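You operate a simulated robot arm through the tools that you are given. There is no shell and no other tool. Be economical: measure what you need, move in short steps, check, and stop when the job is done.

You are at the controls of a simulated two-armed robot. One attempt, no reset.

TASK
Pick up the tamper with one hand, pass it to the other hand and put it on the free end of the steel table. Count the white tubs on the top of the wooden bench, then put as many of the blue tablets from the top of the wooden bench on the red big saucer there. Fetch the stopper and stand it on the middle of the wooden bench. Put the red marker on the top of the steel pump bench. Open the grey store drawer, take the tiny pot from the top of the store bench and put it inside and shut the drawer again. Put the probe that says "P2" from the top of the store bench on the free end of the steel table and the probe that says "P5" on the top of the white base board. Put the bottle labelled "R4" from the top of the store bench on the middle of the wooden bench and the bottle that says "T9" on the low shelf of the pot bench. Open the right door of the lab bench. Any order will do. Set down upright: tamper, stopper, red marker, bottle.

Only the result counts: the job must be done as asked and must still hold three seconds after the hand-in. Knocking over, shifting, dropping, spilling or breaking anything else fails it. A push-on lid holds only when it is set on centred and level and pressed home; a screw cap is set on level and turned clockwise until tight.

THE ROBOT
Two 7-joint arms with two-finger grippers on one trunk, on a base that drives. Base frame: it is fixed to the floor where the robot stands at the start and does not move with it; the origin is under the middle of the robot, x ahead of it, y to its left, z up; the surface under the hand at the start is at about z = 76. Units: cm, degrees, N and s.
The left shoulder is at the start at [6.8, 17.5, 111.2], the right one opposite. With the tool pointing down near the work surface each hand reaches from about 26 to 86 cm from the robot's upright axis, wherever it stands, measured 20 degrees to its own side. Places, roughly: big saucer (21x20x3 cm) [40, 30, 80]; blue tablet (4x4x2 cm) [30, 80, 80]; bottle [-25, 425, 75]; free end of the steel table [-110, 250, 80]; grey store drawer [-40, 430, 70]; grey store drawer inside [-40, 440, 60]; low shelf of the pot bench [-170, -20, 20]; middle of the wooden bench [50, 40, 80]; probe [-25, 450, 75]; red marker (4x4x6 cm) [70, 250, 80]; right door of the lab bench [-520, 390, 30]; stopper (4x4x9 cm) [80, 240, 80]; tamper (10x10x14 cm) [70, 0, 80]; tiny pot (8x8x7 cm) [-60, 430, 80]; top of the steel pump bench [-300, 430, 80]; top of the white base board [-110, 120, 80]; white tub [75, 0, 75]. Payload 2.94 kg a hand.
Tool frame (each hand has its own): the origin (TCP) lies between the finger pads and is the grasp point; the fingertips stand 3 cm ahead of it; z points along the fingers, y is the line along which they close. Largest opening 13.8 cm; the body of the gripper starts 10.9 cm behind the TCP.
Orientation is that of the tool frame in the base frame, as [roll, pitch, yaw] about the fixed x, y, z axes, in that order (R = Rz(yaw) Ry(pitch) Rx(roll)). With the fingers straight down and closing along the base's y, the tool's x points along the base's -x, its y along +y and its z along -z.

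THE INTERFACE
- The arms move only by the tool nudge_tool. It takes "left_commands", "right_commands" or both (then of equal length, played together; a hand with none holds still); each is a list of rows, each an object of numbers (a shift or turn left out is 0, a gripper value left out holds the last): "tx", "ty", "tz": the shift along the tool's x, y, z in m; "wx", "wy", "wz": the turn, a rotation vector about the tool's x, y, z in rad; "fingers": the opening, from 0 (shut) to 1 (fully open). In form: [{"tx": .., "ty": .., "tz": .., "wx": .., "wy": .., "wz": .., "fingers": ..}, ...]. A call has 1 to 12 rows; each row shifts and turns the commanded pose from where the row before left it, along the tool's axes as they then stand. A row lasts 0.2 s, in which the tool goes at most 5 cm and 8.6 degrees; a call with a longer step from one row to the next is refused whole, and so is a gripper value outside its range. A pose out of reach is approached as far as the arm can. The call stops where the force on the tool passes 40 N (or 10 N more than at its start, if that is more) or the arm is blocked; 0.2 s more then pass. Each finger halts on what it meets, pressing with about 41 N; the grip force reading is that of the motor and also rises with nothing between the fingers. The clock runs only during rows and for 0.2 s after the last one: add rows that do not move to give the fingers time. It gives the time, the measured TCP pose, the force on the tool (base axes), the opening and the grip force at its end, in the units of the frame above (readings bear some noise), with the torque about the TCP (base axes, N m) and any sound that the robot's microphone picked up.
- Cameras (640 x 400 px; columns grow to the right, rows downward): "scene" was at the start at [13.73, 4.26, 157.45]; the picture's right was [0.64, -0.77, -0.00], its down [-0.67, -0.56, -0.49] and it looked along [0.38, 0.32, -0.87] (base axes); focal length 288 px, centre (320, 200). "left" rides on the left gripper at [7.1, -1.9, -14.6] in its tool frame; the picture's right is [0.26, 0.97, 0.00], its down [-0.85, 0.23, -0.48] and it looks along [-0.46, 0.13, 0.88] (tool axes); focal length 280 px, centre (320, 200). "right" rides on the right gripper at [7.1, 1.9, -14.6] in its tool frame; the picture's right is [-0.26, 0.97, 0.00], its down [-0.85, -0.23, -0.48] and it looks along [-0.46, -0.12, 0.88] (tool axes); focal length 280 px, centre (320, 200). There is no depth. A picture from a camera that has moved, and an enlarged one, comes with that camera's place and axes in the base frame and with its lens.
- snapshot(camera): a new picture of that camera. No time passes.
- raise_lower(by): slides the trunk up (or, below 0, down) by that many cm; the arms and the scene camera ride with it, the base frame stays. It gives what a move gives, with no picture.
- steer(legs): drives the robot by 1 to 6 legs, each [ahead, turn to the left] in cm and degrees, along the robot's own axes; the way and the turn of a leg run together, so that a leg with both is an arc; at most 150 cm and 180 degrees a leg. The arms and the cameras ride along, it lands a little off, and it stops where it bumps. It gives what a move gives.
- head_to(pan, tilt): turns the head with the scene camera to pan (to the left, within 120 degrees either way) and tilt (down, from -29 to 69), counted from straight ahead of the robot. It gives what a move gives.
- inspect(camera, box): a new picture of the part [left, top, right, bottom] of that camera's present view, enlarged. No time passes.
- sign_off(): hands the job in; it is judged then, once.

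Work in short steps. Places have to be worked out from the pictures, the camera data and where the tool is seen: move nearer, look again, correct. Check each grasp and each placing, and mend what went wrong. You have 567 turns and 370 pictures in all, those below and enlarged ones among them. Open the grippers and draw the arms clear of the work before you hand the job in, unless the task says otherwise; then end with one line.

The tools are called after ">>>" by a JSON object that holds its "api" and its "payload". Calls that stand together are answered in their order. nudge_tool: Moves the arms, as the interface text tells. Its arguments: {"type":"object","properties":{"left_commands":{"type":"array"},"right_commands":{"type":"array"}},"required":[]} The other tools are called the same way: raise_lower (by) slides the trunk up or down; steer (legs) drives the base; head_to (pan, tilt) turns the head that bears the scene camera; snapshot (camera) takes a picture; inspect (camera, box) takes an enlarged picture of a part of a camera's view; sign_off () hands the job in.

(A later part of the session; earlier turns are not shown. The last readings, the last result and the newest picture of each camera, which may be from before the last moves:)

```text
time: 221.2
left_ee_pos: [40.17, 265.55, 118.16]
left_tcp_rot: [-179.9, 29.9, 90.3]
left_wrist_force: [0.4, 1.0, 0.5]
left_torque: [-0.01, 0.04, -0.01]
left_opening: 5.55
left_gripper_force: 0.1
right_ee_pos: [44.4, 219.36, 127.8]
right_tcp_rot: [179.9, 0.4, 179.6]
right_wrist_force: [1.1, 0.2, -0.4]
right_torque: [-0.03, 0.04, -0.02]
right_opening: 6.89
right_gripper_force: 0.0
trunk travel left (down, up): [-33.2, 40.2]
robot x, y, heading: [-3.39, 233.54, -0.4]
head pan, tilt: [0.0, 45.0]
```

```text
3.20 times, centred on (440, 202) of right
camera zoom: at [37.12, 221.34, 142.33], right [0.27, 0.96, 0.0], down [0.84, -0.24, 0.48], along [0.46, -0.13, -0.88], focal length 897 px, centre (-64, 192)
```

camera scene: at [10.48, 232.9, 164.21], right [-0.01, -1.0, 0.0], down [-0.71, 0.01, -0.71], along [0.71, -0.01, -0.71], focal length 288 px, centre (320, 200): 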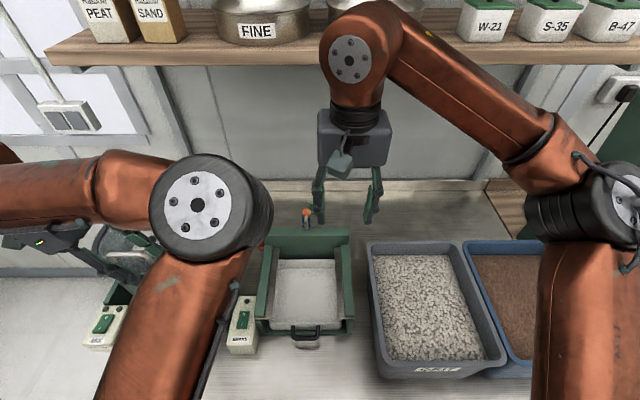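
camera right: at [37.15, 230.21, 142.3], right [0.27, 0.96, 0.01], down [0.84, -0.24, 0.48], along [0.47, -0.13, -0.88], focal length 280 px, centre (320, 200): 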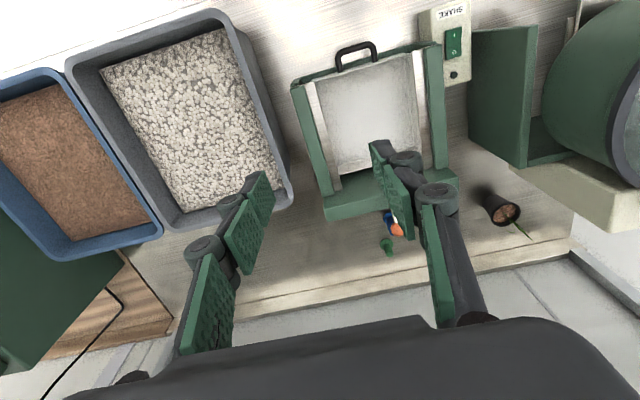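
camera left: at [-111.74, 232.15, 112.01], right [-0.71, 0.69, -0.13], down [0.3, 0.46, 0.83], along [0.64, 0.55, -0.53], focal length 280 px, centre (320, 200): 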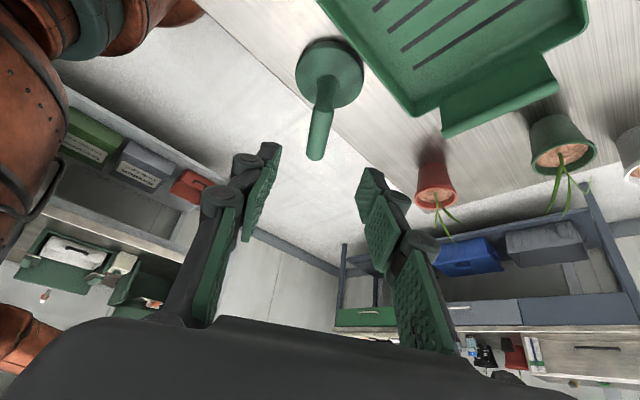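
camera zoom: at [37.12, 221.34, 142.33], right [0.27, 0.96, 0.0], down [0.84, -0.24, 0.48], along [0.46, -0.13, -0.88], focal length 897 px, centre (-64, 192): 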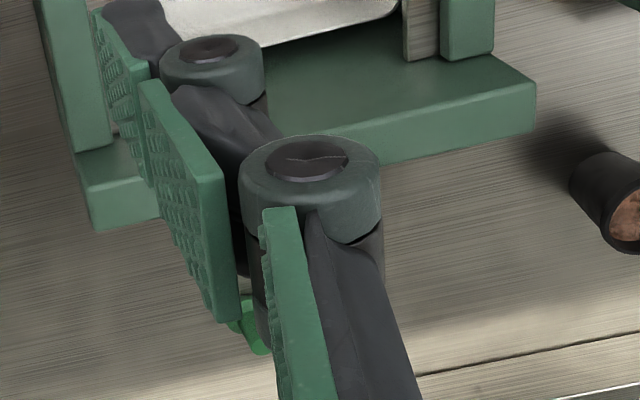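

>>> {"api": "nudge_tool", "payload": {"right_commands": [{"ty": 0.03, "fingers": 1.0}, {"ty": 0.03}, {"ty": 0.03}, {"ty": 0.03}, {"ty": 0.03}, {"ty": 0.03, "tx": -0.02}, {"tx": -0.03}, {"tx": -0.03}, {}]}}

>>> {"api": "snapshot", "payload": {"camera": "right"}}

>>> {"api": "inspect", "payload": {"camera": "right", "box": [240, 100, 440, 225]}}

```text
time: 223.2
left_ee_pos: [40.16, 265.44, 118.31]
left_tcp_rot: [-180.0, 30.0, 90.1]
left_wrist_force: [-0.3, -0.3, -0.2]
left_torque: [0.02, -0.01, 0.04]
left_opening: 5.53
left_gripper_force: 0.1
right_ee_pos: [52.45, 237.33, 127.91]
right_tcp_rot: [179.8, 0.5, 179.6]
right_wrist_force: [-0.8, -0.3, -0.1]
right_torque: [0.02, -0.01, 0.02]
right_opening: 13.79
right_gripper_force: 0.0
trunk travel left (down, up): [-33.2, 40.2]
robot x, y, heading: [-3.52, 232.98, -0.4]
head pan, tilt: [0.0, 45.0]
```

```text
268 pictures are left
camera right: at [45.25, 239.26, 142.43], right [0.27, 0.96, 0.01], down [0.84, -0.24, 0.48], along [0.47, -0.13, -0.88], focal length 280 px, centre (320, 200)
```

right: 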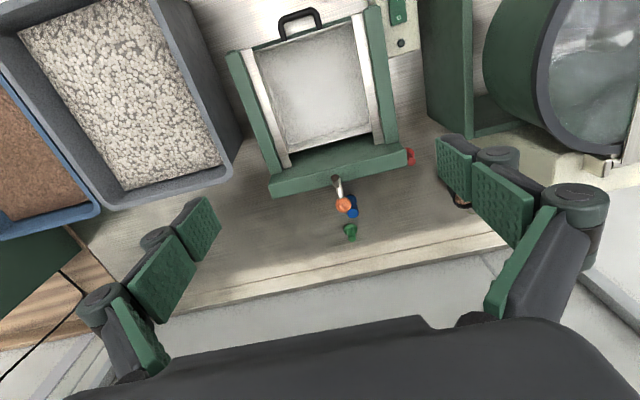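

```text
3.20 times, centred on (340, 162) of right
camera zoom: at [45.25, 239.26, 142.43], right [0.27, 0.96, 0.01], down [0.84, -0.24, 0.48], along [0.47, -0.13, -0.88], focal length 897 px, centre (256, 320)
```

zoom: 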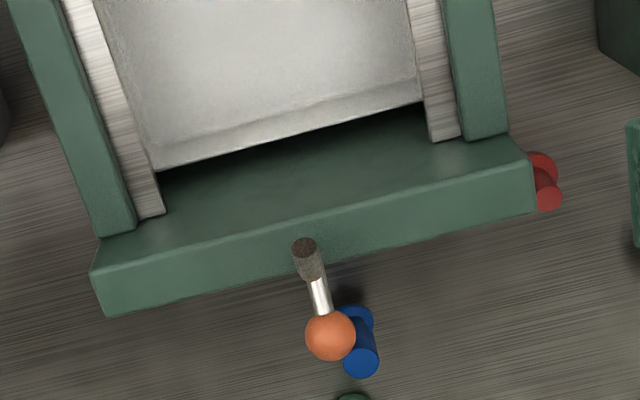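

The orange-ball item may be the stopper; I zoom in with the scene camera.

>>> {"api": "inspect", "payload": {"camera": "scene", "box": [280, 195, 344, 235]}}

>>> {"api": "inspect", "payload": {"camera": "right", "box": [310, 165, 390, 215]}}

```text
10.00 times, centred on (312, 215) of scene
camera zoom: at [10.44, 232.98, 164.22], right [-0.01, -1.0, 0.0], down [-0.71, 0.01, -0.71], along [0.71, -0.01, -0.71], focal length 2875 px, centre (400, 50)
```

zoom: 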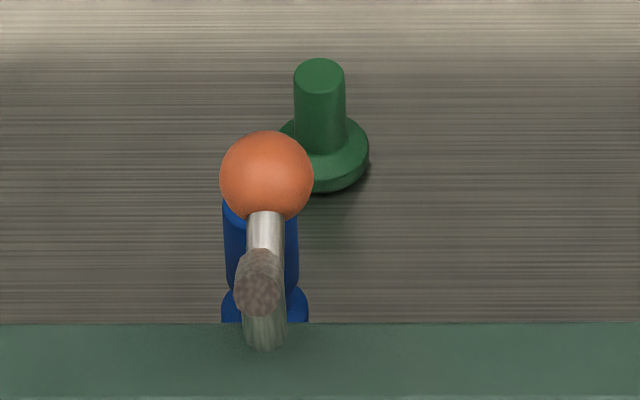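

```text
8.00 times, centred on (350, 190) of right
camera zoom: at [45.25, 239.26, 142.43], right [0.27, 0.96, 0.01], down [0.84, -0.24, 0.48], along [0.47, -0.13, -0.88], focal length 2243 px, centre (80, 280)
```

zoom: 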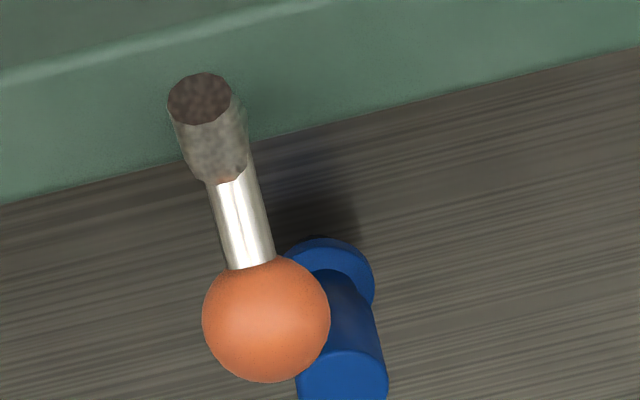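

The orange-ball lever is fixed on the machine; the taller blue knob (≈8–9 cm, at (82,237.4)) matches the stopper, green is another marker. Let me look at the blue one and red one once more from a different hand position to be sure.

>>> {"api": "nudge_tool", "payload": {"right_commands": [{"ty": 0.03}, {"ty": 0.03}, {"ty": 0.03}, {}], "left_commands": [{"tz": -0.03}, {"tz": -0.03}, {"tz": -0.03}, {}]}}

>>> {"api": "inspect", "payload": {"camera": "right", "box": [200, 100, 400, 225]}}

```text
time: 224.2
left_ee_pos: [40.32, 269.83, 125.93]
left_tcp_rot: [-179.7, 29.9, 90.1]
left_wrist_force: [0.7, -0.5, 0.3]
left_torque: [0.02, 0.03, -0.03]
left_opening: 5.53
left_gripper_force: 0.0
right_ee_pos: [52.8, 246.42, 128.08]
right_tcp_rot: [179.7, 0.4, 179.5]
right_wrist_force: [0.3, -0.3, -1.1]
right_torque: [0.06, 0.06, -0.01]
right_opening: 13.8
right_gripper_force: 0.1
trunk travel left (down, up): [-33.2, 40.2]
robot x, y, heading: [-3.4, 233.6, -0.9]
head pan, tilt: [0.0, 45.0]
```

```text
3.20 times, centred on (300, 162) of right
camera zoom: at [45.59, 248.23, 142.55], right [0.27, 0.96, 0.01], down [0.84, -0.24, 0.48], along [0.46, -0.12, -0.88], focal length 897 px, centre (384, 320)
```

zoom: 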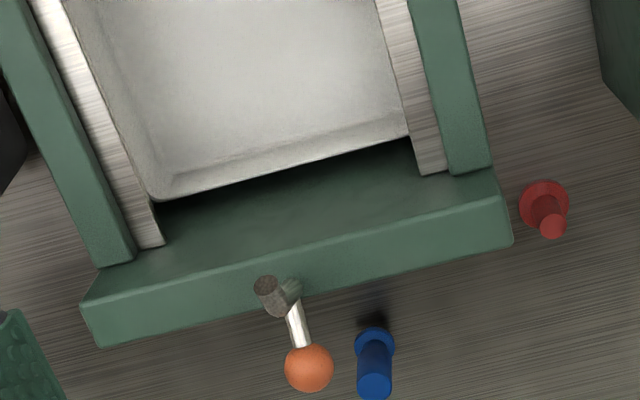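

Blue (≈9 cm tall) at (82,237) rounds to the listed stopper place. I retract the right hand a little, turn the base left ~18° and go a bit closer.

>>> {"api": "nudge_tool", "payload": {"right_commands": [{"ty": -0.03, "tx": 0.02, "wz": 0.13}, {"ty": -0.03, "tx": 0.02, "wz": 0.13}, {"ty": -0.03, "wz": 0.13}, {"ty": -0.03, "wz": 0.13}, {"ty": -0.03, "wz": 0.13}, {"wz": 0.13}, {"wz": 0.13}, {"wz": 0.13}, {"wz": 0.13}, {}]}}

>>> {"api": "steer", "payload": {"legs": [[3.5, 0]]}}

>>> {"api": "steer", "payload": {"legs": [[0, 19]]}}

>>> {"api": "snapshot", "payload": {"camera": "right"}}

```text
time: 226.4
left_ee_pos: [40.21, 269.9, 126.02]
left_tcp_rot: [-180.0, 30.0, 90.1]
left_wrist_force: [0.5, -0.5, -0.1]
left_torque: [-0.01, -0.04, -0.03]
left_opening: 5.53
left_gripper_force: 0.0
right_ee_pos: [44.5, 232.48, 127.76]
right_tcp_rot: [179.4, 0.0, 112.5]
right_wrist_force: [0.3, -0.1, -0.4]
right_torque: [-0.01, 0.0, 0.0]
right_opening: 13.79
right_gripper_force: 0.1
trunk travel left (down, up): [-33.2, 40.2]
robot x, y, heading: [-3.05, 233.33, -0.7]
head pan, tilt: [0.0, 45.0]
```

```text
time: 227.2
left_ee_pos: [43.64, 269.93, 126.17]
left_tcp_rot: [179.9, 30.0, 90.1]
left_wrist_force: [0.3, -0.2, -0.3]
left_torque: [0.0, 0.06, -0.03]
left_opening: 5.52
left_gripper_force: 0.1
right_ee_pos: [48.2, 232.4, 128.03]
right_tcp_rot: [179.4, 0.1, 112.5]
right_wrist_force: [0.9, 0.3, 0.5]
right_torque: [-0.02, 0.06, 0.0]
right_opening: 13.79
right_gripper_force: 0.0
trunk travel left (down, up): [-33.2, 40.2]
robot x, y, heading: [0.08, 232.56, -0.5]
head pan, tilt: [0.0, 45.0]
```

```text
time: 228.7
left_ee_pos: [28.07, 281.51, 126.28]
left_tcp_rot: [179.2, 30.1, 108.6]
left_wrist_force: [-0.3, 0.8, -0.5]
left_torque: [-0.03, 0.01, -0.03]
left_opening: 5.48
left_gripper_force: 0.0
right_ee_pos: [44.33, 247.49, 128.33]
right_tcp_rot: [178.8, 0.6, 131.3]
right_wrist_force: [0.0, 1.0, -0.1]
right_torque: [-0.07, 0.03, 0.0]
right_opening: 13.8
right_gripper_force: 0.0
trunk travel left (down, up): [-33.2, 40.2]
robot x, y, heading: [0.18, 232.97, 18.3]
head pan, tilt: [0.0, 45.0]
```

```text
263 pictures are left
camera right: at [40.67, 253.98, 142.96], right [0.9, 0.44, 0.02], down [0.38, -0.79, 0.48], along [0.23, -0.42, -0.88], focal length 280 px, centre (320, 200)
```

right: 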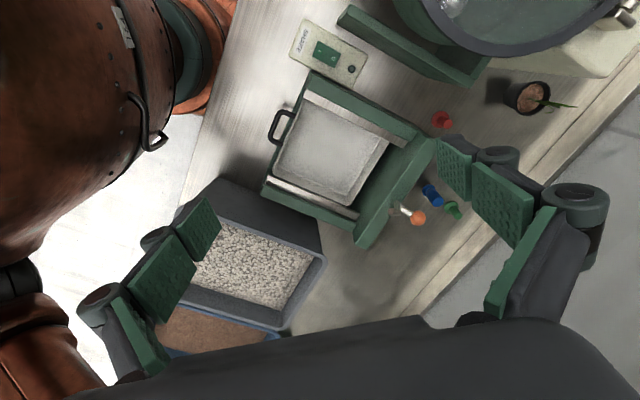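

I yaw the right hand to 90°, narrow the opening, and move in past the lever's side at safe height.

>>> {"api": "nudge_tool", "payload": {"right_commands": [{"wz": 0.144, "fingers": 0.45}, {"wz": 0.144}, {"wz": 0.144}, {"wz": 0.144}, {"wz": 0.144}, {"tx": -0.035}, {"tx": -0.035}, {"tx": -0.035}, {"tx": -0.035}, {"tx": -0.035}, {"tx": -0.035}, {}]}}

>>> {"api": "nudge_tool", "payload": {"right_commands": [{"tz": 0.04}, {"tz": 0.04}, {"tz": 0.04}, {"tz": 0.04}, {"tz": 0.04}, {"tz": 0.04}, {"ty": 0.03}, {"ty": 0.04}, {"ty": 0.04}, {"ty": 0.03}, {}]}}

>>> {"api": "snapshot", "payload": {"camera": "right"}}

>>> {"api": "snapshot", "payload": {"camera": "scene"}}

```text
time: 231.3
left_ee_pos: [27.43, 281.35, 126.5]
left_tcp_rot: [178.8, 30.1, 108.3]
left_wrist_force: [1.1, 0.8, -0.3]
left_torque: [-0.03, -0.01, 0.0]
left_opening: 5.55
left_gripper_force: 0.1
right_ee_pos: [43.59, 226.25, 128.48]
right_tcp_rot: [178.5, -0.5, 90.1]
right_wrist_force: [0.5, -0.1, 0.2]
right_torque: [-0.05, 0.0, 0.0]
right_opening: 6.22
right_gripper_force: 0.0
trunk travel left (down, up): [-33.2, 40.2]
robot x, y, heading: [0.31, 232.93, 18.3]
head pan, tilt: [0.0, 45.0]
```

```text
time: 233.7
left_ee_pos: [27.41, 281.22, 126.59]
left_tcp_rot: [178.8, 29.9, 108.3]
left_wrist_force: [-0.5, 0.3, 0.2]
left_torque: [0.03, -0.02, -0.01]
left_opening: 5.52
left_gripper_force: 0.1
right_ee_pos: [58.24, 226.42, 104.82]
right_tcp_rot: [178.5, -0.6, 89.9]
right_wrist_force: [0.3, -0.1, -1.0]
right_torque: [0.02, 0.0, 0.0]
right_opening: 6.21
right_gripper_force: 0.0
trunk travel left (down, up): [-33.2, 40.2]
robot x, y, heading: [0.05, 232.92, 18.3]
head pan, tilt: [0.0, 45.0]
```

```text
262 pictures are left
camera right: at [59.73, 233.39, 119.48], right [0.96, -0.26, 0.02], down [-0.24, -0.85, 0.46], along [-0.1, -0.45, -0.89], focal length 280 px, centre (320, 200)
```

right: 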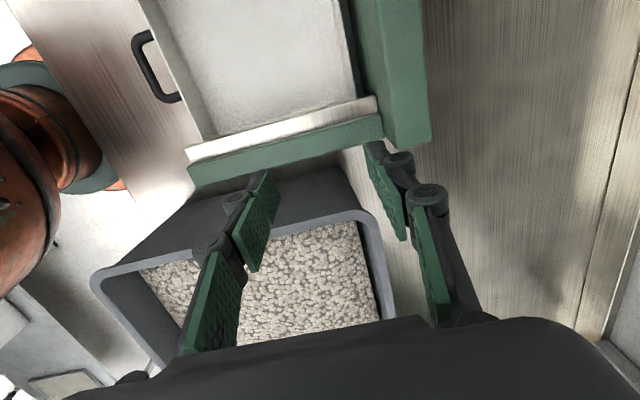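

```text
261 pictures are left
camera scene: at [13.38, 237.44, 164.22], right [0.31, -0.95, 0.0], down [-0.67, -0.22, -0.71], along [0.67, 0.22, -0.71], focal length 288 px, centre (320, 200)
```

scene: 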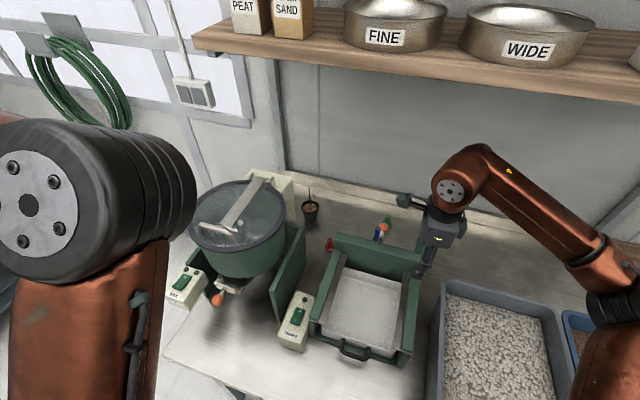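

>>> {"api": "nudge_tool", "payload": {"right_commands": [{"ty": 0.03}, {"ty": 0.04}, {"ty": 0.04}, {"ty": 0.04}, {"ty": 0.04}, {"ty": 0.04}, {"ty": 0.01}, {"tx": 0.03}, {"tx": 0.03}, {"tx": 0.03}, {"tx": 0.02}, {}]}}

>>> {"api": "snapshot", "payload": {"camera": "right"}}

>>> {"api": "snapshot", "payload": {"camera": "scene"}}

```text
time: 236.3
left_ee_pos: [27.36, 281.1, 126.62]
left_tcp_rot: [178.8, 30.0, 108.3]
left_wrist_force: [0.8, -0.1, 0.1]
left_torque: [0.05, 0.0, 0.0]
left_opening: 5.52
left_gripper_force: 0.0
right_ee_pos: [82.39, 237.36, 105.73]
right_tcp_rot: [178.4, -0.7, 90.0]
right_wrist_force: [-0.3, 0.7, -0.7]
right_torque: [-0.03, -0.01, -0.01]
right_opening: 6.23
right_gripper_force: 0.1
trunk travel left (down, up): [-33.2, 40.2]
robot x, y, heading: [0.27, 233.0, 18.2]
head pan, tilt: [0.0, 45.0]
```

```text
260 pictures are left
camera right: at [83.87, 244.35, 120.3], right [0.96, -0.26, 0.02], down [-0.24, -0.85, 0.46], along [-0.1, -0.45, -0.89], focal length 280 px, centre (320, 200)
```

right: 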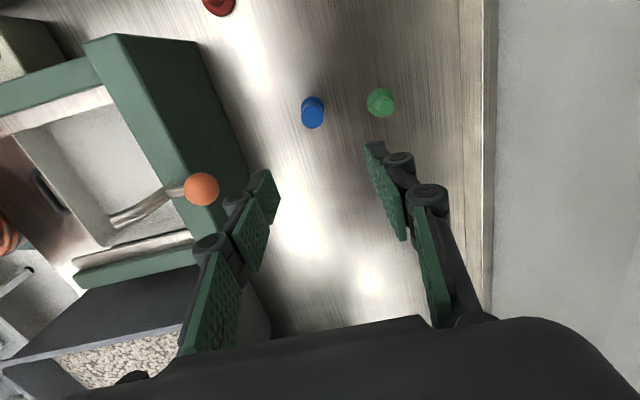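

```text
259 pictures are left
camera scene: at [13.46, 237.39, 164.21], right [0.31, -0.95, 0.0], down [-0.67, -0.22, -0.71], along [0.67, 0.22, -0.71], focal length 288 px, centre (320, 200)
```

scene: 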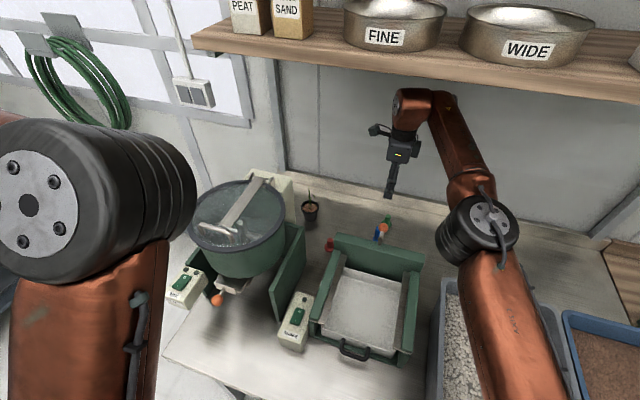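

The stopper is right below (0.6 cm correction). I descend and grip it.

>>> {"api": "nudge_tool", "payload": {"right_commands": [{"ty": -0.006, "tz": 0.02}, {"tz": 0.03}, {"tz": 0.03}, {"tz": 0.03}, {"tz": 0.03}, {"tz": 0.03}, {}]}}

>>> {"api": "snapshot", "payload": {"camera": "right"}}

```text
time: 237.9
left_ee_pos: [27.33, 281.07, 126.7]
left_tcp_rot: [178.8, 30.0, 108.3]
left_wrist_force: [-0.6, -0.2, -0.2]
left_torque: [0.05, -0.04, 0.0]
left_opening: 5.55
left_gripper_force: 0.0
right_ee_pos: [82.2, 237.71, 88.56]
right_tcp_rot: [178.5, -0.6, 89.9]
right_wrist_force: [0.2, 0.0, -0.3]
right_torque: [0.01, -0.02, -0.01]
right_opening: 6.24
right_gripper_force: 0.0
trunk travel left (down, up): [-33.2, 40.2]
robot x, y, heading: [0.05, 232.91, 18.3]
head pan, tilt: [0.0, 45.0]
```

```text
258 pictures are left
camera right: at [83.7, 244.63, 103.2], right [0.96, -0.26, 0.02], down [-0.24, -0.85, 0.46], along [-0.1, -0.45, -0.89], focal length 280 px, centre (320, 200)
```

right: 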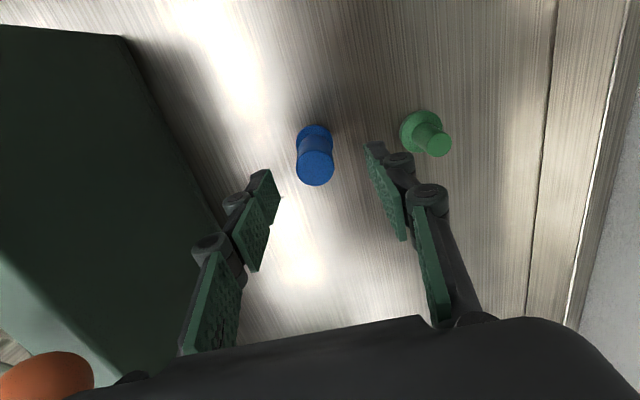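

>>> {"api": "nudge_tool", "payload": {"right_commands": [{"tz": 0.03, "ty": -0.003}, {"tz": 0.03}, {"tz": 0.006}, {"fingers": 0.0}, {}, {}, {}, {}, {}]}}

>>> {"api": "snapshot", "payload": {"camera": "right"}}

```text
time: 239.9
left_ee_pos: [27.38, 281.09, 126.47]
left_tcp_rot: [178.8, 30.0, 108.3]
left_wrist_force: [0.0, 0.5, -0.5]
left_torque: [0.0, 0.01, 0.02]
left_opening: 5.5
left_gripper_force: 0.2
right_ee_pos: [82.02, 237.77, 81.97]
right_tcp_rot: [178.6, -0.5, 90.0]
right_wrist_force: [-0.5, -0.6, 0.0]
right_torque: [-0.08, 0.01, 0.02]
right_opening: 2.48
right_gripper_force: 41.0
trunk travel left (down, up): [-33.2, 40.2]
robot x, y, heading: [0.38, 233.02, 18.6]
head pan, tilt: [0.0, 45.0]
```

```text
257 pictures are left
camera right: at [83.44, 244.69, 96.65], right [0.96, -0.26, 0.02], down [-0.24, -0.85, 0.46], along [-0.1, -0.45, -0.89], focal length 280 px, centre (320, 200)
```

right: 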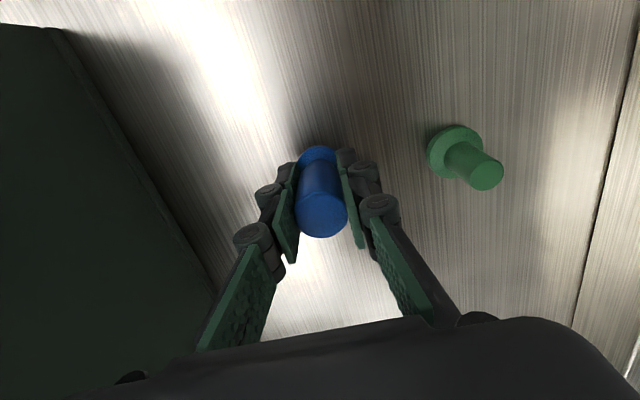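

Gripped at 2.5 cm. I lift and retrace the path out.

>>> {"api": "nudge_tool", "payload": {"right_commands": [{"tz": -0.02}, {"tz": -0.04}, {"tz": -0.04}, {"tz": -0.04}, {"tz": -0.04}, {"tz": -0.04}, {"tz": -0.015}, {"tx": -0.03}, {"tx": -0.04}, {"tx": -0.04}, {}]}}

>>> {"api": "nudge_tool", "payload": {"right_commands": [{"ty": -0.03}, {"ty": -0.04}, {"ty": -0.04}, {"ty": -0.04}, {"ty": -0.04}, {"ty": -0.04}, {"ty": -0.04}, {"ty": -0.04}, {"tz": -0.04, "tx": -0.02}, {"tz": -0.04, "tx": -0.02}, {"tz": -0.04, "tx": -0.02}, {}]}}

>>> {"api": "snapshot", "payload": {"camera": "right"}}

>>> {"api": "snapshot", "payload": {"camera": "scene"}}

```text
time: 242.3
left_ee_pos: [27.33, 281.33, 126.48]
left_tcp_rot: [178.9, 30.0, 108.3]
left_wrist_force: [0.0, 0.8, -0.5]
left_torque: [-0.04, -0.01, -0.06]
left_opening: 5.52
left_gripper_force: 0.2
right_ee_pos: [81.27, 226.57, 105.27]
right_tcp_rot: [178.6, -0.5, 90.1]
right_wrist_force: [-0.1, 1.4, -1.0]
right_torque: [-0.06, 0.01, 0.01]
right_opening: 2.51
right_gripper_force: 40.5
trunk travel left (down, up): [-33.2, 40.2]
robot x, y, heading: [0.36, 233.33, 18.6]
head pan, tilt: [0.0, 45.0]
```

```text
time: 244.9
left_ee_pos: [27.51, 281.09, 126.51]
left_tcp_rot: [178.8, 30.0, 108.4]
left_wrist_force: [0.2, -0.1, -0.1]
left_torque: [-0.03, 0.02, -0.02]
left_opening: 5.53
left_gripper_force: 0.1
right_ee_pos: [50.1, 220.31, 116.59]
right_tcp_rot: [178.7, -0.5, 90.0]
right_wrist_force: [0.9, 1.0, -0.3]
right_torque: [-0.03, 0.01, -0.03]
right_opening: 2.49
right_gripper_force: 40.9
trunk travel left (down, up): [-33.2, 40.2]
robot x, y, heading: [0.23, 233.37, 18.4]
head pan, tilt: [0.0, 45.0]
```

```text
256 pictures are left
camera right: at [51.65, 227.22, 131.23], right [0.96, -0.26, 0.02], down [-0.24, -0.85, 0.46], along [-0.1, -0.45, -0.89], focal length 280 px, centre (320, 200)
```

right: 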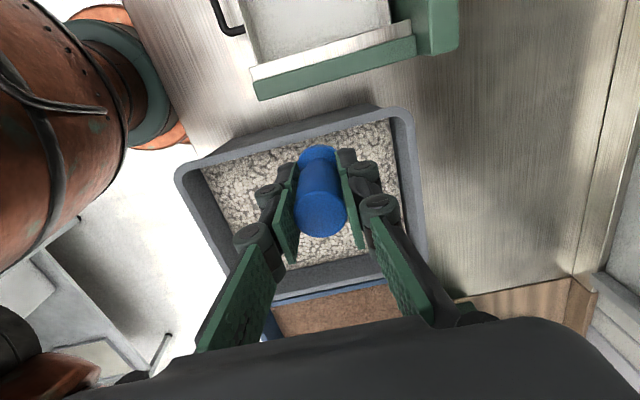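

```text
255 pictures are left
camera scene: at [13.55, 237.51, 164.19], right [0.31, -0.95, 0.0], down [-0.67, -0.22, -0.71], along [0.67, 0.22, -0.71], focal length 288 px, centre (320, 200)
```

scene: 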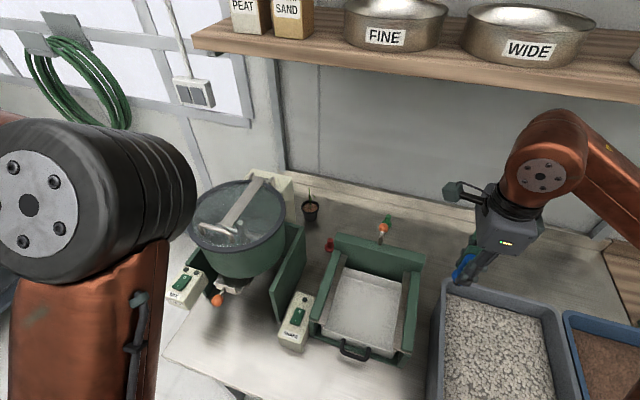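

Stopper in hand. For the red marker I turn right ~23° so it lies at the left arm's favoured side.

>>> {"api": "steer", "payload": {"legs": [[0, -23]]}}

>>> {"api": "head_to", "payload": {"pan": 15, "tilt": 45}}

>>> {"api": "snapshot", "payload": {"camera": "scene"}}

>>> {"api": "snapshot", "payload": {"camera": "left"}}

```text
time: 246.5
left_ee_pos: [44.04, 266.67, 126.61]
left_tcp_rot: [178.8, 30.0, 85.3]
left_wrist_force: [0.3, -1.4, 0.7]
left_torque: [0.02, -0.02, -0.05]
left_opening: 5.5
left_gripper_force: 0.0
right_ee_pos: [41.05, 201.78, 116.6]
right_tcp_rot: [178.5, -0.6, 67.0]
right_wrist_force: [-0.2, -0.5, -0.1]
right_torque: [0.04, -0.01, -0.01]
right_opening: 2.48
right_gripper_force: 40.6
trunk travel left (down, up): [-33.2, 40.2]
robot x, y, heading: [0.2, 232.93, -4.5]
head pan, tilt: [0.0, 45.0]
```

```text
time: 247.2
left_ee_pos: [44.07, 266.68, 126.53]
left_tcp_rot: [178.9, 30.0, 85.4]
left_wrist_force: [-0.1, 0.7, 0.0]
left_torque: [-0.03, 0.01, -0.02]
left_opening: 5.53
left_gripper_force: 0.0
right_ee_pos: [41.1, 201.82, 116.53]
right_tcp_rot: [178.5, -0.6, 67.0]
right_wrist_force: [-0.2, 0.8, -0.1]
right_torque: [-0.03, 0.01, 0.0]
right_opening: 2.47
right_gripper_force: 41.2
trunk travel left (down, up): [-33.2, 40.2]
robot x, y, heading: [-0.13, 233.43, -4.8]
head pan, tilt: [15.0, 45.0]
```

```text
254 pictures are left
camera scene: at [13.98, 234.1, 164.21], right [0.18, -0.98, 0.0], down [-0.7, -0.13, -0.71], along [0.7, 0.13, -0.71], focal length 288 px, centre (320, 200)
```

scene: 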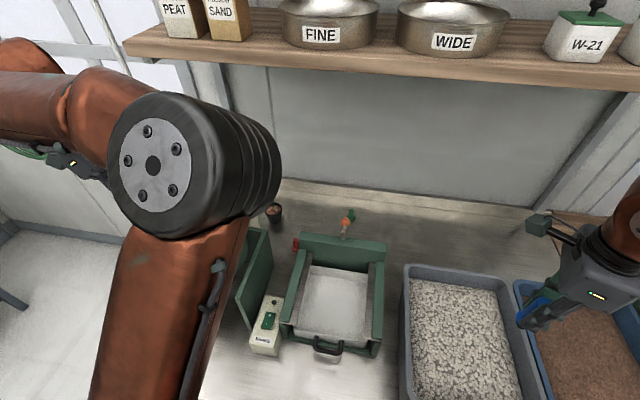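

```text
253 pictures are left
camera left: at [42.87, 280.25, 135.53], right [0.98, 0.16, -0.11], down [0.18, -0.51, 0.84], along [0.07, -0.85, -0.53], focal length 280 px, centre (320, 200)
```

left: 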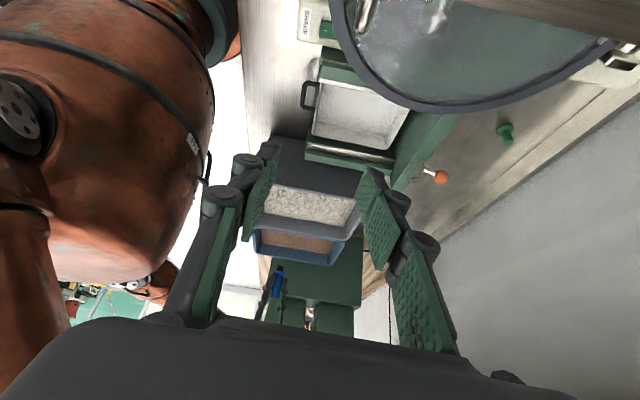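

I turn the left hand upright and route it: (50,253) high → down to z 100 → forward under the shelf → down on the red marker.

>>> {"api": "nudge_tool", "payload": {"left_commands": [{"wy": 0.13}, {"wy": 0.13}, {"wy": 0.13}, {"wy": 0.134, "wz": -0.04}, {"wz": -0.04, "ty": 0.01, "tx": -0.03}, {"ty": 0.02, "tx": -0.03}, {"ty": 0.02, "tx": -0.03}, {"ty": 0.01, "tx": -0.03}, {"tx": -0.013}, {}]}}

>>> {"api": "snapshot", "payload": {"camera": "left"}}

>>> {"api": "snapshot", "payload": {"camera": "scene"}}

```text
time: 249.4
left_ee_pos: [49.98, 253.41, 126.59]
left_tcp_rot: [179.1, 0.1, 90.4]
left_wrist_force: [-0.2, -0.4, 0.0]
left_torque: [-0.01, 0.01, -0.02]
left_opening: 5.5
left_gripper_force: 0.0
right_ee_pos: [41.09, 201.61, 116.59]
right_tcp_rot: [178.5, -0.6, 67.1]
right_wrist_force: [0.0, -0.4, 0.0]
right_torque: [-0.01, 0.0, 0.02]
right_opening: 2.49
right_gripper_force: 40.4
trunk travel left (down, up): [-33.2, 40.2]
robot x, y, heading: [0.0, 232.68, -4.6]
head pan, tilt: [15.0, 45.0]
```

```text
252 pictures are left
camera left: at [47.81, 260.44, 141.14], right [0.96, 0.27, 0.01], down [0.23, -0.85, 0.48], along [0.14, -0.46, -0.88], focal length 280 px, centre (320, 200)
```

left: 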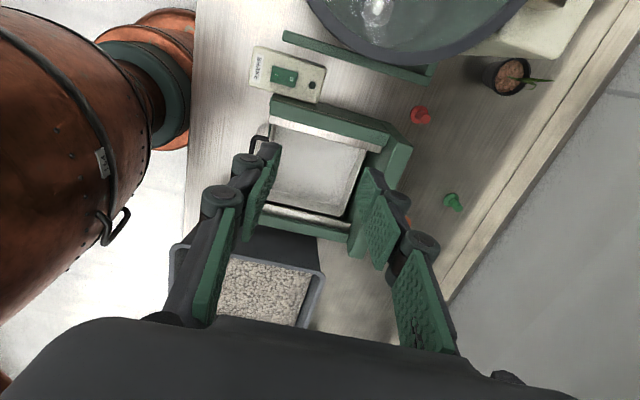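

```text
251 pictures are left
camera scene: at [14.0, 234.07, 164.21], right [0.18, -0.98, 0.0], down [-0.7, -0.13, -0.71], along [0.7, 0.13, -0.71], focal length 288 px, centre (320, 200)
```

scene: 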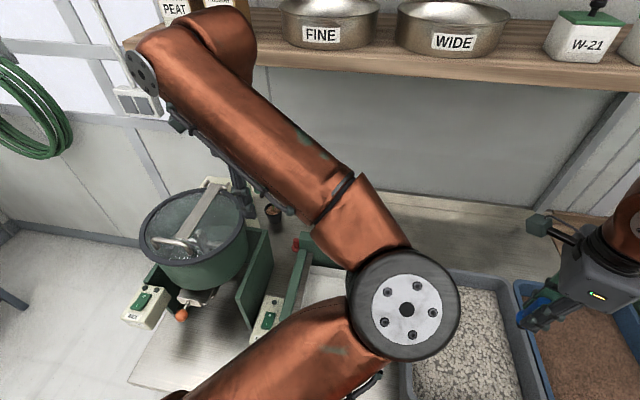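

Left camera box must clear the mixer drum, so I travel at z≈104 with a 5° lean to the right, then come down on the marker (≈(73.1,253)).

>>> {"api": "nudge_tool", "payload": {"left_commands": [{"wy": 0.087, "wx": 0.015}, {"tz": 0.03}, {"tz": 0.04}, {"tz": 0.04}, {"tz": 0.04}, {"tz": 0.04}, {"tz": 0.035}, {"ty": 0.03}, {"ty": 0.04}, {"ty": 0.04}, {"ty": 0.04}, {}]}}

>>> {"api": "snapshot", "payload": {"camera": "left"}}

>>> {"api": "snapshot", "payload": {"camera": "scene"}}

```text
time: 252.0
left_ee_pos: [64.81, 255.3, 104.31]
left_tcp_rot: [179.9, -5.0, 90.5]
left_wrist_force: [0.4, -1.3, -0.6]
left_torque: [-0.02, -0.08, 0.01]
left_opening: 5.51
left_gripper_force: 0.2
right_ee_pos: [41.13, 201.75, 116.62]
right_tcp_rot: [178.5, -0.7, 67.0]
right_wrist_force: [-0.1, -0.2, 0.1]
right_torque: [0.02, -0.01, -0.01]
right_opening: 2.47
right_gripper_force: 41.4
trunk travel left (down, up): [-33.2, 40.2]
robot x, y, heading: [0.29, 233.3, -4.6]
head pan, tilt: [15.0, 45.0]
```

```text
250 pictures are left
camera left: at [62.83, 261.18, 119.34], right [0.96, 0.27, 0.02], down [0.24, -0.88, 0.4], along [0.13, -0.38, -0.92], focal length 280 px, centre (320, 200)
```

left: 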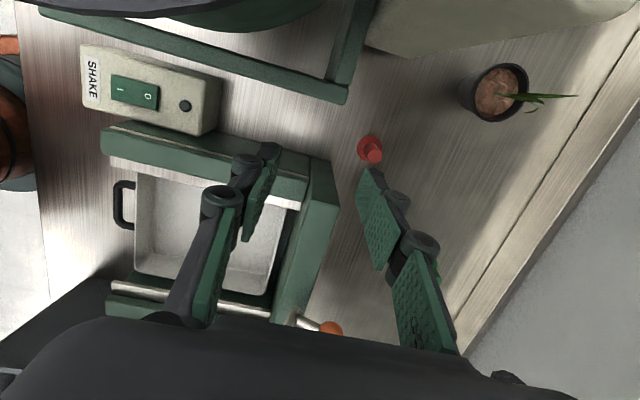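

```text
249 pictures are left
camera scene: at [13.84, 234.02, 164.23], right [0.18, -0.98, 0.0], down [-0.7, -0.13, -0.71], along [0.7, 0.13, -0.71], focal length 288 px, centre (320, 200)
```

scene: 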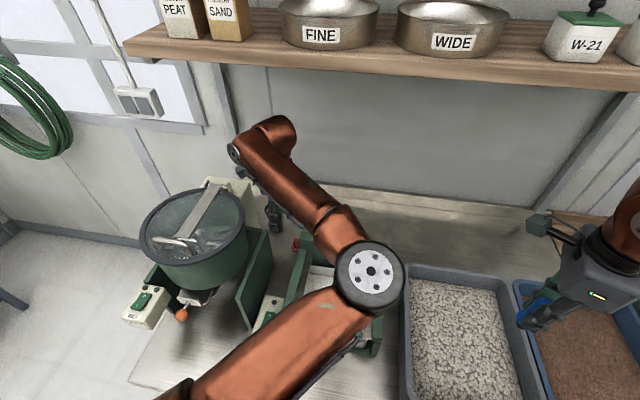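

Red marker at (73.8,254.3). I go forward and check from above before descending.

>>> {"api": "nudge_tool", "payload": {"left_commands": [{"ty": 0.03, "tx": -0.011}, {"ty": 0.03, "tx": -0.011}, {"ty": 0.03, "tx": -0.011}, {"tz": 0.03}, {"tz": 0.03}, {"tz": 0.03}, {"tz": 0.02}, {}]}}

>>> {"api": "snapshot", "payload": {"camera": "left"}}

```text
time: 253.8
left_ee_pos: [73.93, 253.06, 92.93]
left_tcp_rot: [180.0, -4.9, 90.6]
left_wrist_force: [0.2, 0.3, -0.2]
left_torque: [-0.04, -0.02, 0.01]
left_opening: 5.53
left_gripper_force: 0.1
right_ee_pos: [41.02, 201.76, 116.52]
right_tcp_rot: [178.4, -0.7, 67.0]
right_wrist_force: [0.6, 1.7, -1.5]
right_torque: [-0.01, -0.02, 0.0]
right_opening: 2.49
right_gripper_force: 40.8
trunk travel left (down, up): [-33.2, 40.2]
robot x, y, heading: [0.1, 232.94, -4.7]
head pan, tilt: [15.0, 45.0]
```

```text
248 pictures are left
camera left: at [71.89, 258.96, 108.06], right [0.96, 0.27, 0.02], down [0.24, -0.88, 0.4], along [0.13, -0.38, -0.92], focal length 280 px, centre (320, 200)
```

left: 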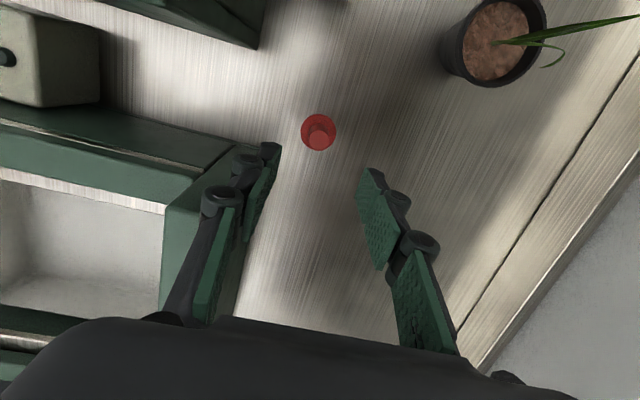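

Aligned. Descend, grip.

>>> {"api": "nudge_tool", "payload": {"left_commands": [{"tz": 0.03}, {"tz": 0.03}, {"tz": 0.03}, {"tz": 0.02}, {"fingers": 0.0}, {}, {}, {}, {}]}}

>>> {"api": "snapshot", "payload": {"camera": "left"}}

```text
time: 255.8
left_ee_pos: [73.95, 254.04, 82.06]
left_tcp_rot: [-179.9, -5.0, 90.4]
left_wrist_force: [-0.4, -0.3, -0.4]
left_torque: [-0.01, -0.02, -0.01]
left_opening: 1.92
left_gripper_force: 40.8
right_ee_pos: [41.08, 201.74, 116.46]
right_tcp_rot: [178.6, -0.6, 66.9]
right_wrist_force: [0.4, -0.3, 0.0]
right_torque: [-0.01, 0.01, -0.03]
right_opening: 2.5
right_gripper_force: 41.2
trunk travel left (down, up): [-33.2, 40.2]
robot x, y, heading: [0.02, 233.04, -4.6]
head pan, tilt: [15.0, 45.0]
```

```text
247 pictures are left
camera left: at [71.81, 259.86, 97.16], right [0.96, 0.27, 0.02], down [0.24, -0.88, 0.4], along [0.13, -0.38, -0.92], focal length 280 px, centre (320, 200)
```

left: 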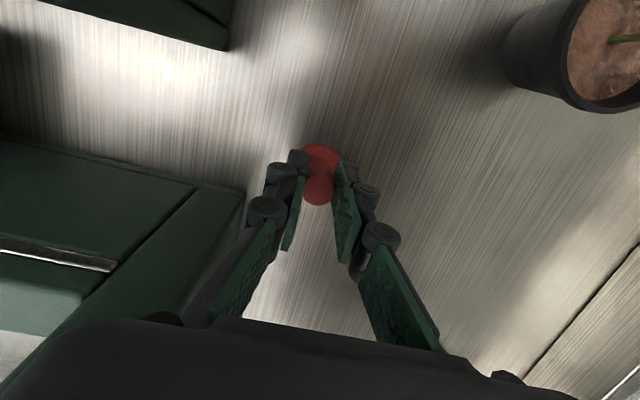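

Got the red marker. I lift and back out the same way.

>>> {"api": "nudge_tool", "payload": {"left_commands": [{"tz": -0.02}, {"tz": -0.04}, {"tz": -0.04}, {"tz": -0.04}, {"tz": -0.04}, {"tz": -0.04}, {"ty": -0.03}, {"ty": -0.04}, {"ty": -0.04}, {"ty": -0.04}, {"ty": -0.04}, {}]}}

>>> {"api": "nudge_tool", "payload": {"left_commands": [{"ty": -0.04}, {"tz": -0.04, "ty": -0.03}, {"tz": -0.04, "ty": -0.02}, {"tz": -0.04}, {"tz": -0.02}, {}]}}

>>> {"api": "snapshot", "payload": {"camera": "left"}}

>>> {"api": "snapshot", "payload": {"camera": "scene"}}

```text
time: 258.4
left_ee_pos: [60.11, 253.65, 104.19]
left_tcp_rot: [-179.8, -4.8, 90.4]
left_wrist_force: [1.3, 0.4, -1.7]
left_torque: [0.01, 0.04, 0.01]
left_opening: 1.89
left_gripper_force: 41.2
left hand out of reach, approached as far as the arm can: row 9, 10
right_ee_pos: [41.34, 201.76, 116.37]
right_tcp_rot: [178.6, -0.6, 67.0]
right_wrist_force: [0.9, 0.6, -0.5]
right_torque: [-0.01, 0.07, -0.02]
right_opening: 2.47
right_gripper_force: 41.2
trunk travel left (down, up): [-33.2, 40.2]
robot x, y, heading: [0.27, 233.32, -4.5]
head pan, tilt: [15.0, 45.0]
```

```text
time: 259.8
left_ee_pos: [50.94, 252.33, 118.31]
left_tcp_rot: [180.0, -4.9, 90.4]
left_wrist_force: [0.5, -0.1, -1.3]
left_torque: [0.0, 0.04, 0.0]
left_opening: 1.91
left_gripper_force: 41.1
right_ee_pos: [41.05, 201.88, 116.6]
right_tcp_rot: [178.5, -0.6, 66.9]
right_wrist_force: [0.2, -0.1, 0.1]
right_torque: [0.02, 0.01, -0.01]
right_opening: 2.47
right_gripper_force: 41.3
trunk travel left (down, up): [-33.2, 40.2]
robot x, y, heading: [0.74, 232.67, -5.0]
head pan, tilt: [15.0, 45.0]
```

```text
246 pictures are left
camera left: at [48.97, 258.23, 133.38], right [0.96, 0.27, 0.02], down [0.24, -0.88, 0.4], along [0.13, -0.38, -0.92], focal length 280 px, centre (320, 200)
```

left: 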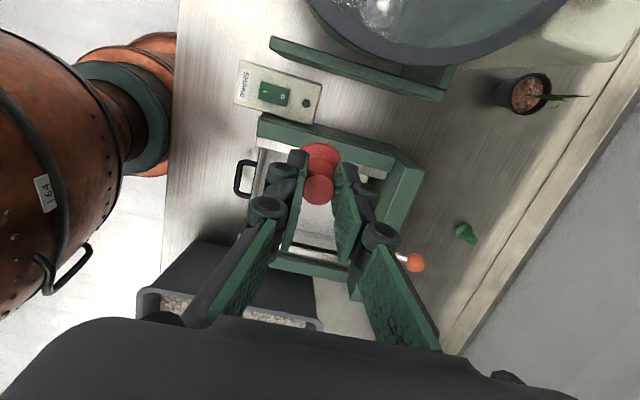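

```text
245 pictures are left
camera scene: at [14.0, 234.07, 164.21], right [0.18, -0.98, 0.0], down [-0.7, -0.13, -0.71], along [0.7, 0.13, -0.71], focal length 288 px, centre (320, 200)
```

scene: 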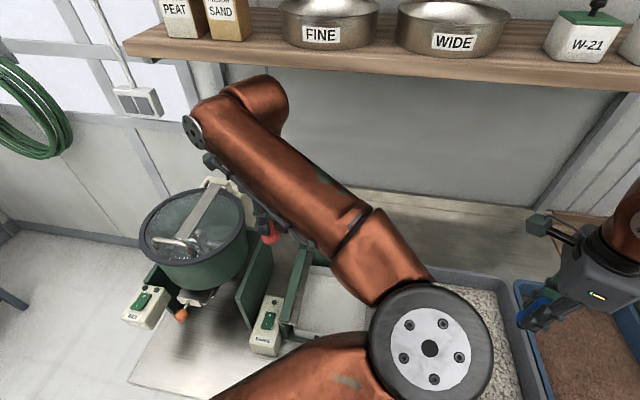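

Both items held. I back out and drive down the corridor to the wooden bench.

>>> {"api": "steer", "payload": {"legs": [[-42, 0]]}}

>>> {"api": "steer", "payload": {"legs": [[0, -80]]}}

>>> {"api": "steer", "payload": {"legs": [[80, 0]]}}

>>> {"api": "steer", "payload": {"legs": [[85, 0]]}}

>>> {"api": "steer", "payload": {"legs": [[0, 90]]}}

>>> {"api": "head_to", "payload": {"pan": 0, "tilt": 40}}

>>> {"api": "snapshot", "payload": {"camera": "scene"}}

```text
time: 262.4
left_ee_pos: [8.81, 255.68, 118.29]
left_tcp_rot: [180.0, -4.9, 90.3]
left_wrist_force: [0.1, 0.5, -0.8]
left_torque: [0.01, -0.06, 0.0]
left_opening: 1.91
left_gripper_force: 40.9
right_ee_pos: [-1.29, 205.1, 116.51]
right_tcp_rot: [178.4, -0.7, 66.8]
right_wrist_force: [0.2, 0.4, -0.9]
right_torque: [-0.01, -0.03, 0.03]
right_opening: 2.5
right_gripper_force: 41.2
trunk travel left (down, up): [-33.2, 40.2]
robot x, y, heading: [-42.04, 236.6, -5.2]
head pan, tilt: [15.0, 45.0]
```

```text
time: 266.2
left_ee_pos: [-13.84, 190.16, 118.29]
left_tcp_rot: [180.0, -4.9, 10.9]
left_wrist_force: [0.2, 0.2, -0.6]
left_torque: [-0.04, -0.02, 0.04]
left_opening: 1.88
left_gripper_force: 41.0
right_ee_pos: [-65.44, 190.81, 116.46]
right_tcp_rot: [178.4, -0.7, -12.7]
right_wrist_force: [-0.5, 0.2, -0.2]
right_torque: [0.03, -0.01, 0.02]
right_opening: 2.5
right_gripper_force: 41.7
trunk travel left (down, up): [-33.2, 40.2]
robot x, y, heading: [-42.12, 236.49, -84.2]
head pan, tilt: [15.0, 45.0]
```

```text
time: 270.6
left_ee_pos: [-6.47, 108.81, 118.3]
left_tcp_rot: [179.9, -4.8, 10.5]
left_wrist_force: [0.4, 0.5, -1.1]
left_torque: [0.03, -0.02, -0.01]
left_opening: 1.88
left_gripper_force: 40.4
right_ee_pos: [-57.95, 109.88, 116.53]
right_tcp_rot: [178.5, -0.7, -13.0]
right_wrist_force: [-0.1, -0.9, -0.4]
right_torque: [0.03, -0.02, -0.03]
right_opening: 2.51
right_gripper_force: 40.9
trunk travel left (down, up): [-33.2, 40.2]
robot x, y, heading: [-34.29, 155.61, -84.9]
head pan, tilt: [15.0, 45.0]
```

```text
time: 275.1
left_ee_pos: [2.37, 24.37, 118.26]
left_tcp_rot: [180.0, -4.9, 11.2]
left_wrist_force: [0.2, -0.4, -0.9]
left_torque: [0.02, 0.01, 0.02]
left_opening: 1.89
left_gripper_force: 41.1
right_ee_pos: [-49.16, 24.79, 116.52]
right_tcp_rot: [178.4, -0.6, -12.5]
right_wrist_force: [-0.5, -0.4, -1.1]
right_torque: [0.02, -0.02, -0.01]
right_opening: 2.49
right_gripper_force: 41.1
trunk travel left (down, up): [-33.2, 40.2]
robot x, y, heading: [-26.03, 70.59, -84.2]
head pan, tilt: [15.0, 45.0]
```

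```text
time: 279.3
left_ee_pos: [20.51, 99.11, 118.3]
left_tcp_rot: [-180.0, -4.8, 101.2]
left_wrist_force: [0.0, -0.4, -1.1]
left_torque: [0.0, 0.01, 0.03]
left_opening: 1.91
left_gripper_force: 41.2
right_ee_pos: [19.99, 47.64, 116.43]
right_tcp_rot: [178.6, -0.6, 77.7]
right_wrist_force: [-0.1, -0.6, -0.1]
right_torque: [-0.03, 0.0, 0.01]
right_opening: 2.48
right_gripper_force: 41.1
trunk travel left (down, up): [-33.2, 40.2]
robot x, y, heading: [-26.14, 70.9, 5.7]
head pan, tilt: [15.0, 45.0]
```

```text
time: 280.1
left_ee_pos: [20.5, 99.1, 118.3]
left_tcp_rot: [-180.0, -4.9, 101.1]
left_wrist_force: [-0.8, 0.2, 0.5]
left_torque: [0.03, -0.03, -0.01]
left_opening: 1.86
left_gripper_force: 41.2
right_ee_pos: [19.97, 47.42, 116.44]
right_tcp_rot: [178.5, -0.7, 77.7]
right_wrist_force: [0.2, -0.3, -0.2]
right_torque: [-0.03, 0.02, 0.02]
right_opening: 2.49
right_gripper_force: 41.2
trunk travel left (down, up): [-33.2, 40.2]
robot x, y, heading: [-25.99, 70.27, 5.7]
head pan, tilt: [0.0, 40.0]
```

```text
244 pictures are left
camera scene: at [-11.69, 72.19, 164.93], right [0.1, -0.99, 0.0], down [-0.64, -0.07, -0.77], along [0.76, 0.08, -0.64], focal length 288 px, centre (320, 200)
```

scene: 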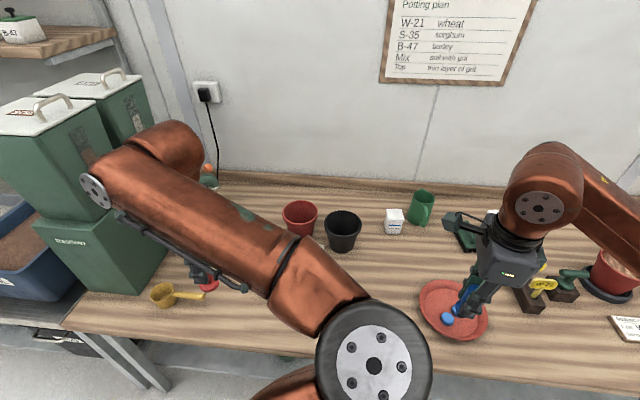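

I drive 14 cm closer and move the stopper over the free middle spot (57,40).

>>> {"api": "steer", "payload": {"legs": [[14, 0]]}}

>>> {"api": "nudge_tool", "payload": {"right_commands": [{"tx": -0.009, "ty": 0.022}, {"tx": -0.006, "ty": 0.028}, {"tx": -0.006, "ty": 0.028}, {"tx": -0.006, "ty": 0.028}, {"tx": -0.006, "ty": 0.028}, {"tx": -0.006, "ty": 0.028}, {"tx": -0.006, "ty": 0.028}, {"tx": -0.006, "ty": 0.028}, {"tz": 0.03}, {"tz": 0.04}, {"tz": 0.04}, {}]}}

>>> {"api": "snapshot", "payload": {"camera": "right"}}

>>> {"api": "snapshot", "payload": {"camera": "scene"}}

```text
time: 281.4
left_ee_pos: [33.41, 100.48, 118.67]
left_tcp_rot: [179.4, -4.9, 101.1]
left_wrist_force: [-2.1, 0.4, 0.1]
left_torque: [0.03, -0.16, 0.01]
left_opening: 1.87
left_gripper_force: 41.4
right_ee_pos: [33.01, 48.94, 116.95]
right_tcp_rot: [178.1, -0.8, 77.6]
right_wrist_force: [-0.7, -0.9, 0.3]
right_torque: [0.05, -0.15, 0.04]
right_opening: 2.48
right_gripper_force: 40.9
trunk travel left (down, up): [-33.2, 40.2]
robot x, y, heading: [-11.93, 72.47, 5.8]
head pan, tilt: [0.0, 40.0]
```

```text
time: 284.0
left_ee_pos: [33.97, 100.47, 118.43]
left_tcp_rot: [179.8, -5.0, 101.1]
left_wrist_force: [-0.1, 0.6, -1.4]
left_torque: [0.0, -0.02, -0.02]
left_opening: 1.9
left_gripper_force: 41.6
right_ee_pos: [53.81, 39.34, 106.27]
right_tcp_rot: [178.3, -0.8, 77.5]
right_wrist_force: [0.3, -0.2, 0.2]
right_torque: [0.0, 0.05, 0.0]
right_opening: 2.48
right_gripper_force: 41.0
trunk travel left (down, up): [-33.2, 40.2]
robot x, y, heading: [-11.84, 72.41, 5.9]
head pan, tilt: [0.0, 40.0]
```

```text
243 pictures are left
camera right: at [56.78, 45.78, 121.07], right [0.89, -0.46, 0.03], down [-0.42, -0.78, 0.46], along [-0.19, -0.42, -0.89], focal length 280 px, centre (320, 200)
```

right: 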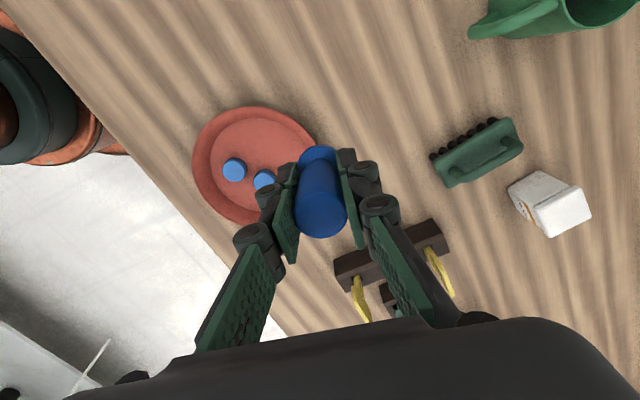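

```text
242 pictures are left
camera scene: at [2.03, 73.64, 164.94], right [0.1, -0.99, 0.0], down [-0.64, -0.07, -0.77], along [0.76, 0.08, -0.64], focal length 288 px, centre (320, 200)
```

scene: 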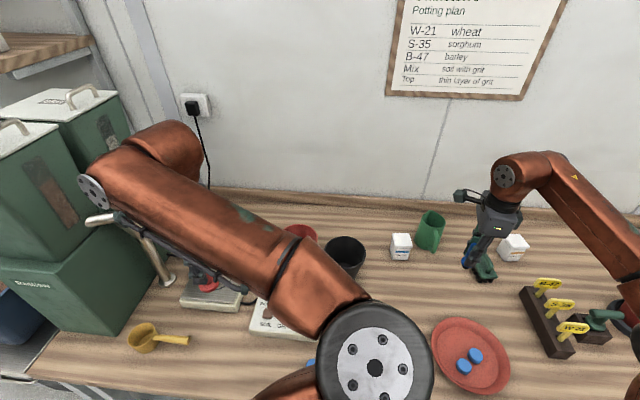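

I shift to (57,42) and lower.

>>> {"api": "nudge_tool", "payload": {"right_commands": [{"tx": 0.033, "ty": 0.025}, {"tz": 0.03}, {"tz": 0.04}, {"tz": 0.04}, {"tz": 0.04}, {"tz": 0.04}, {"tz": 0.03}, {}]}}

>>> {"api": "snapshot", "payload": {"camera": "right"}}

```text
time: 285.8
left_ee_pos: [34.0, 100.53, 118.49]
left_tcp_rot: [179.8, -4.9, 101.1]
left_wrist_force: [-0.4, 0.0, -1.1]
left_torque: [0.03, 0.0, -0.05]
left_opening: 1.89
left_gripper_force: 41.2
right_ee_pos: [57.95, 42.21, 84.18]
right_tcp_rot: [178.3, -0.7, 77.6]
right_wrist_force: [0.1, 0.5, 0.2]
right_torque: [-0.01, 0.0, 0.01]
right_opening: 2.48
right_gripper_force: 41.3
trunk travel left (down, up): [-33.2, 40.2]
robot x, y, heading: [-11.99, 72.32, 5.9]
head pan, tilt: [0.0, 40.0]
```

```text
241 pictures are left
camera right: at [60.91, 48.61, 98.97], right [0.89, -0.46, 0.03], down [-0.42, -0.78, 0.46], along [-0.19, -0.42, -0.89], focal length 280 px, centre (320, 200)
```

right: 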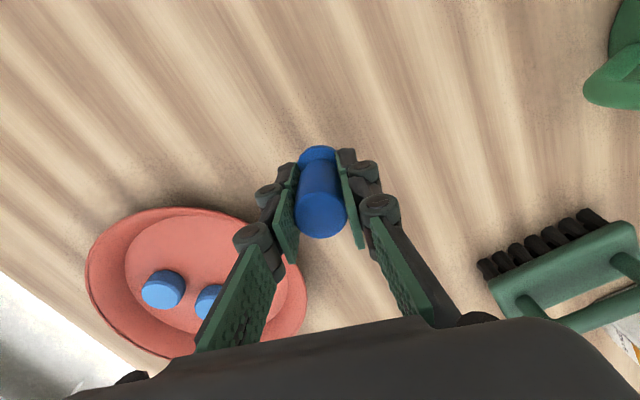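

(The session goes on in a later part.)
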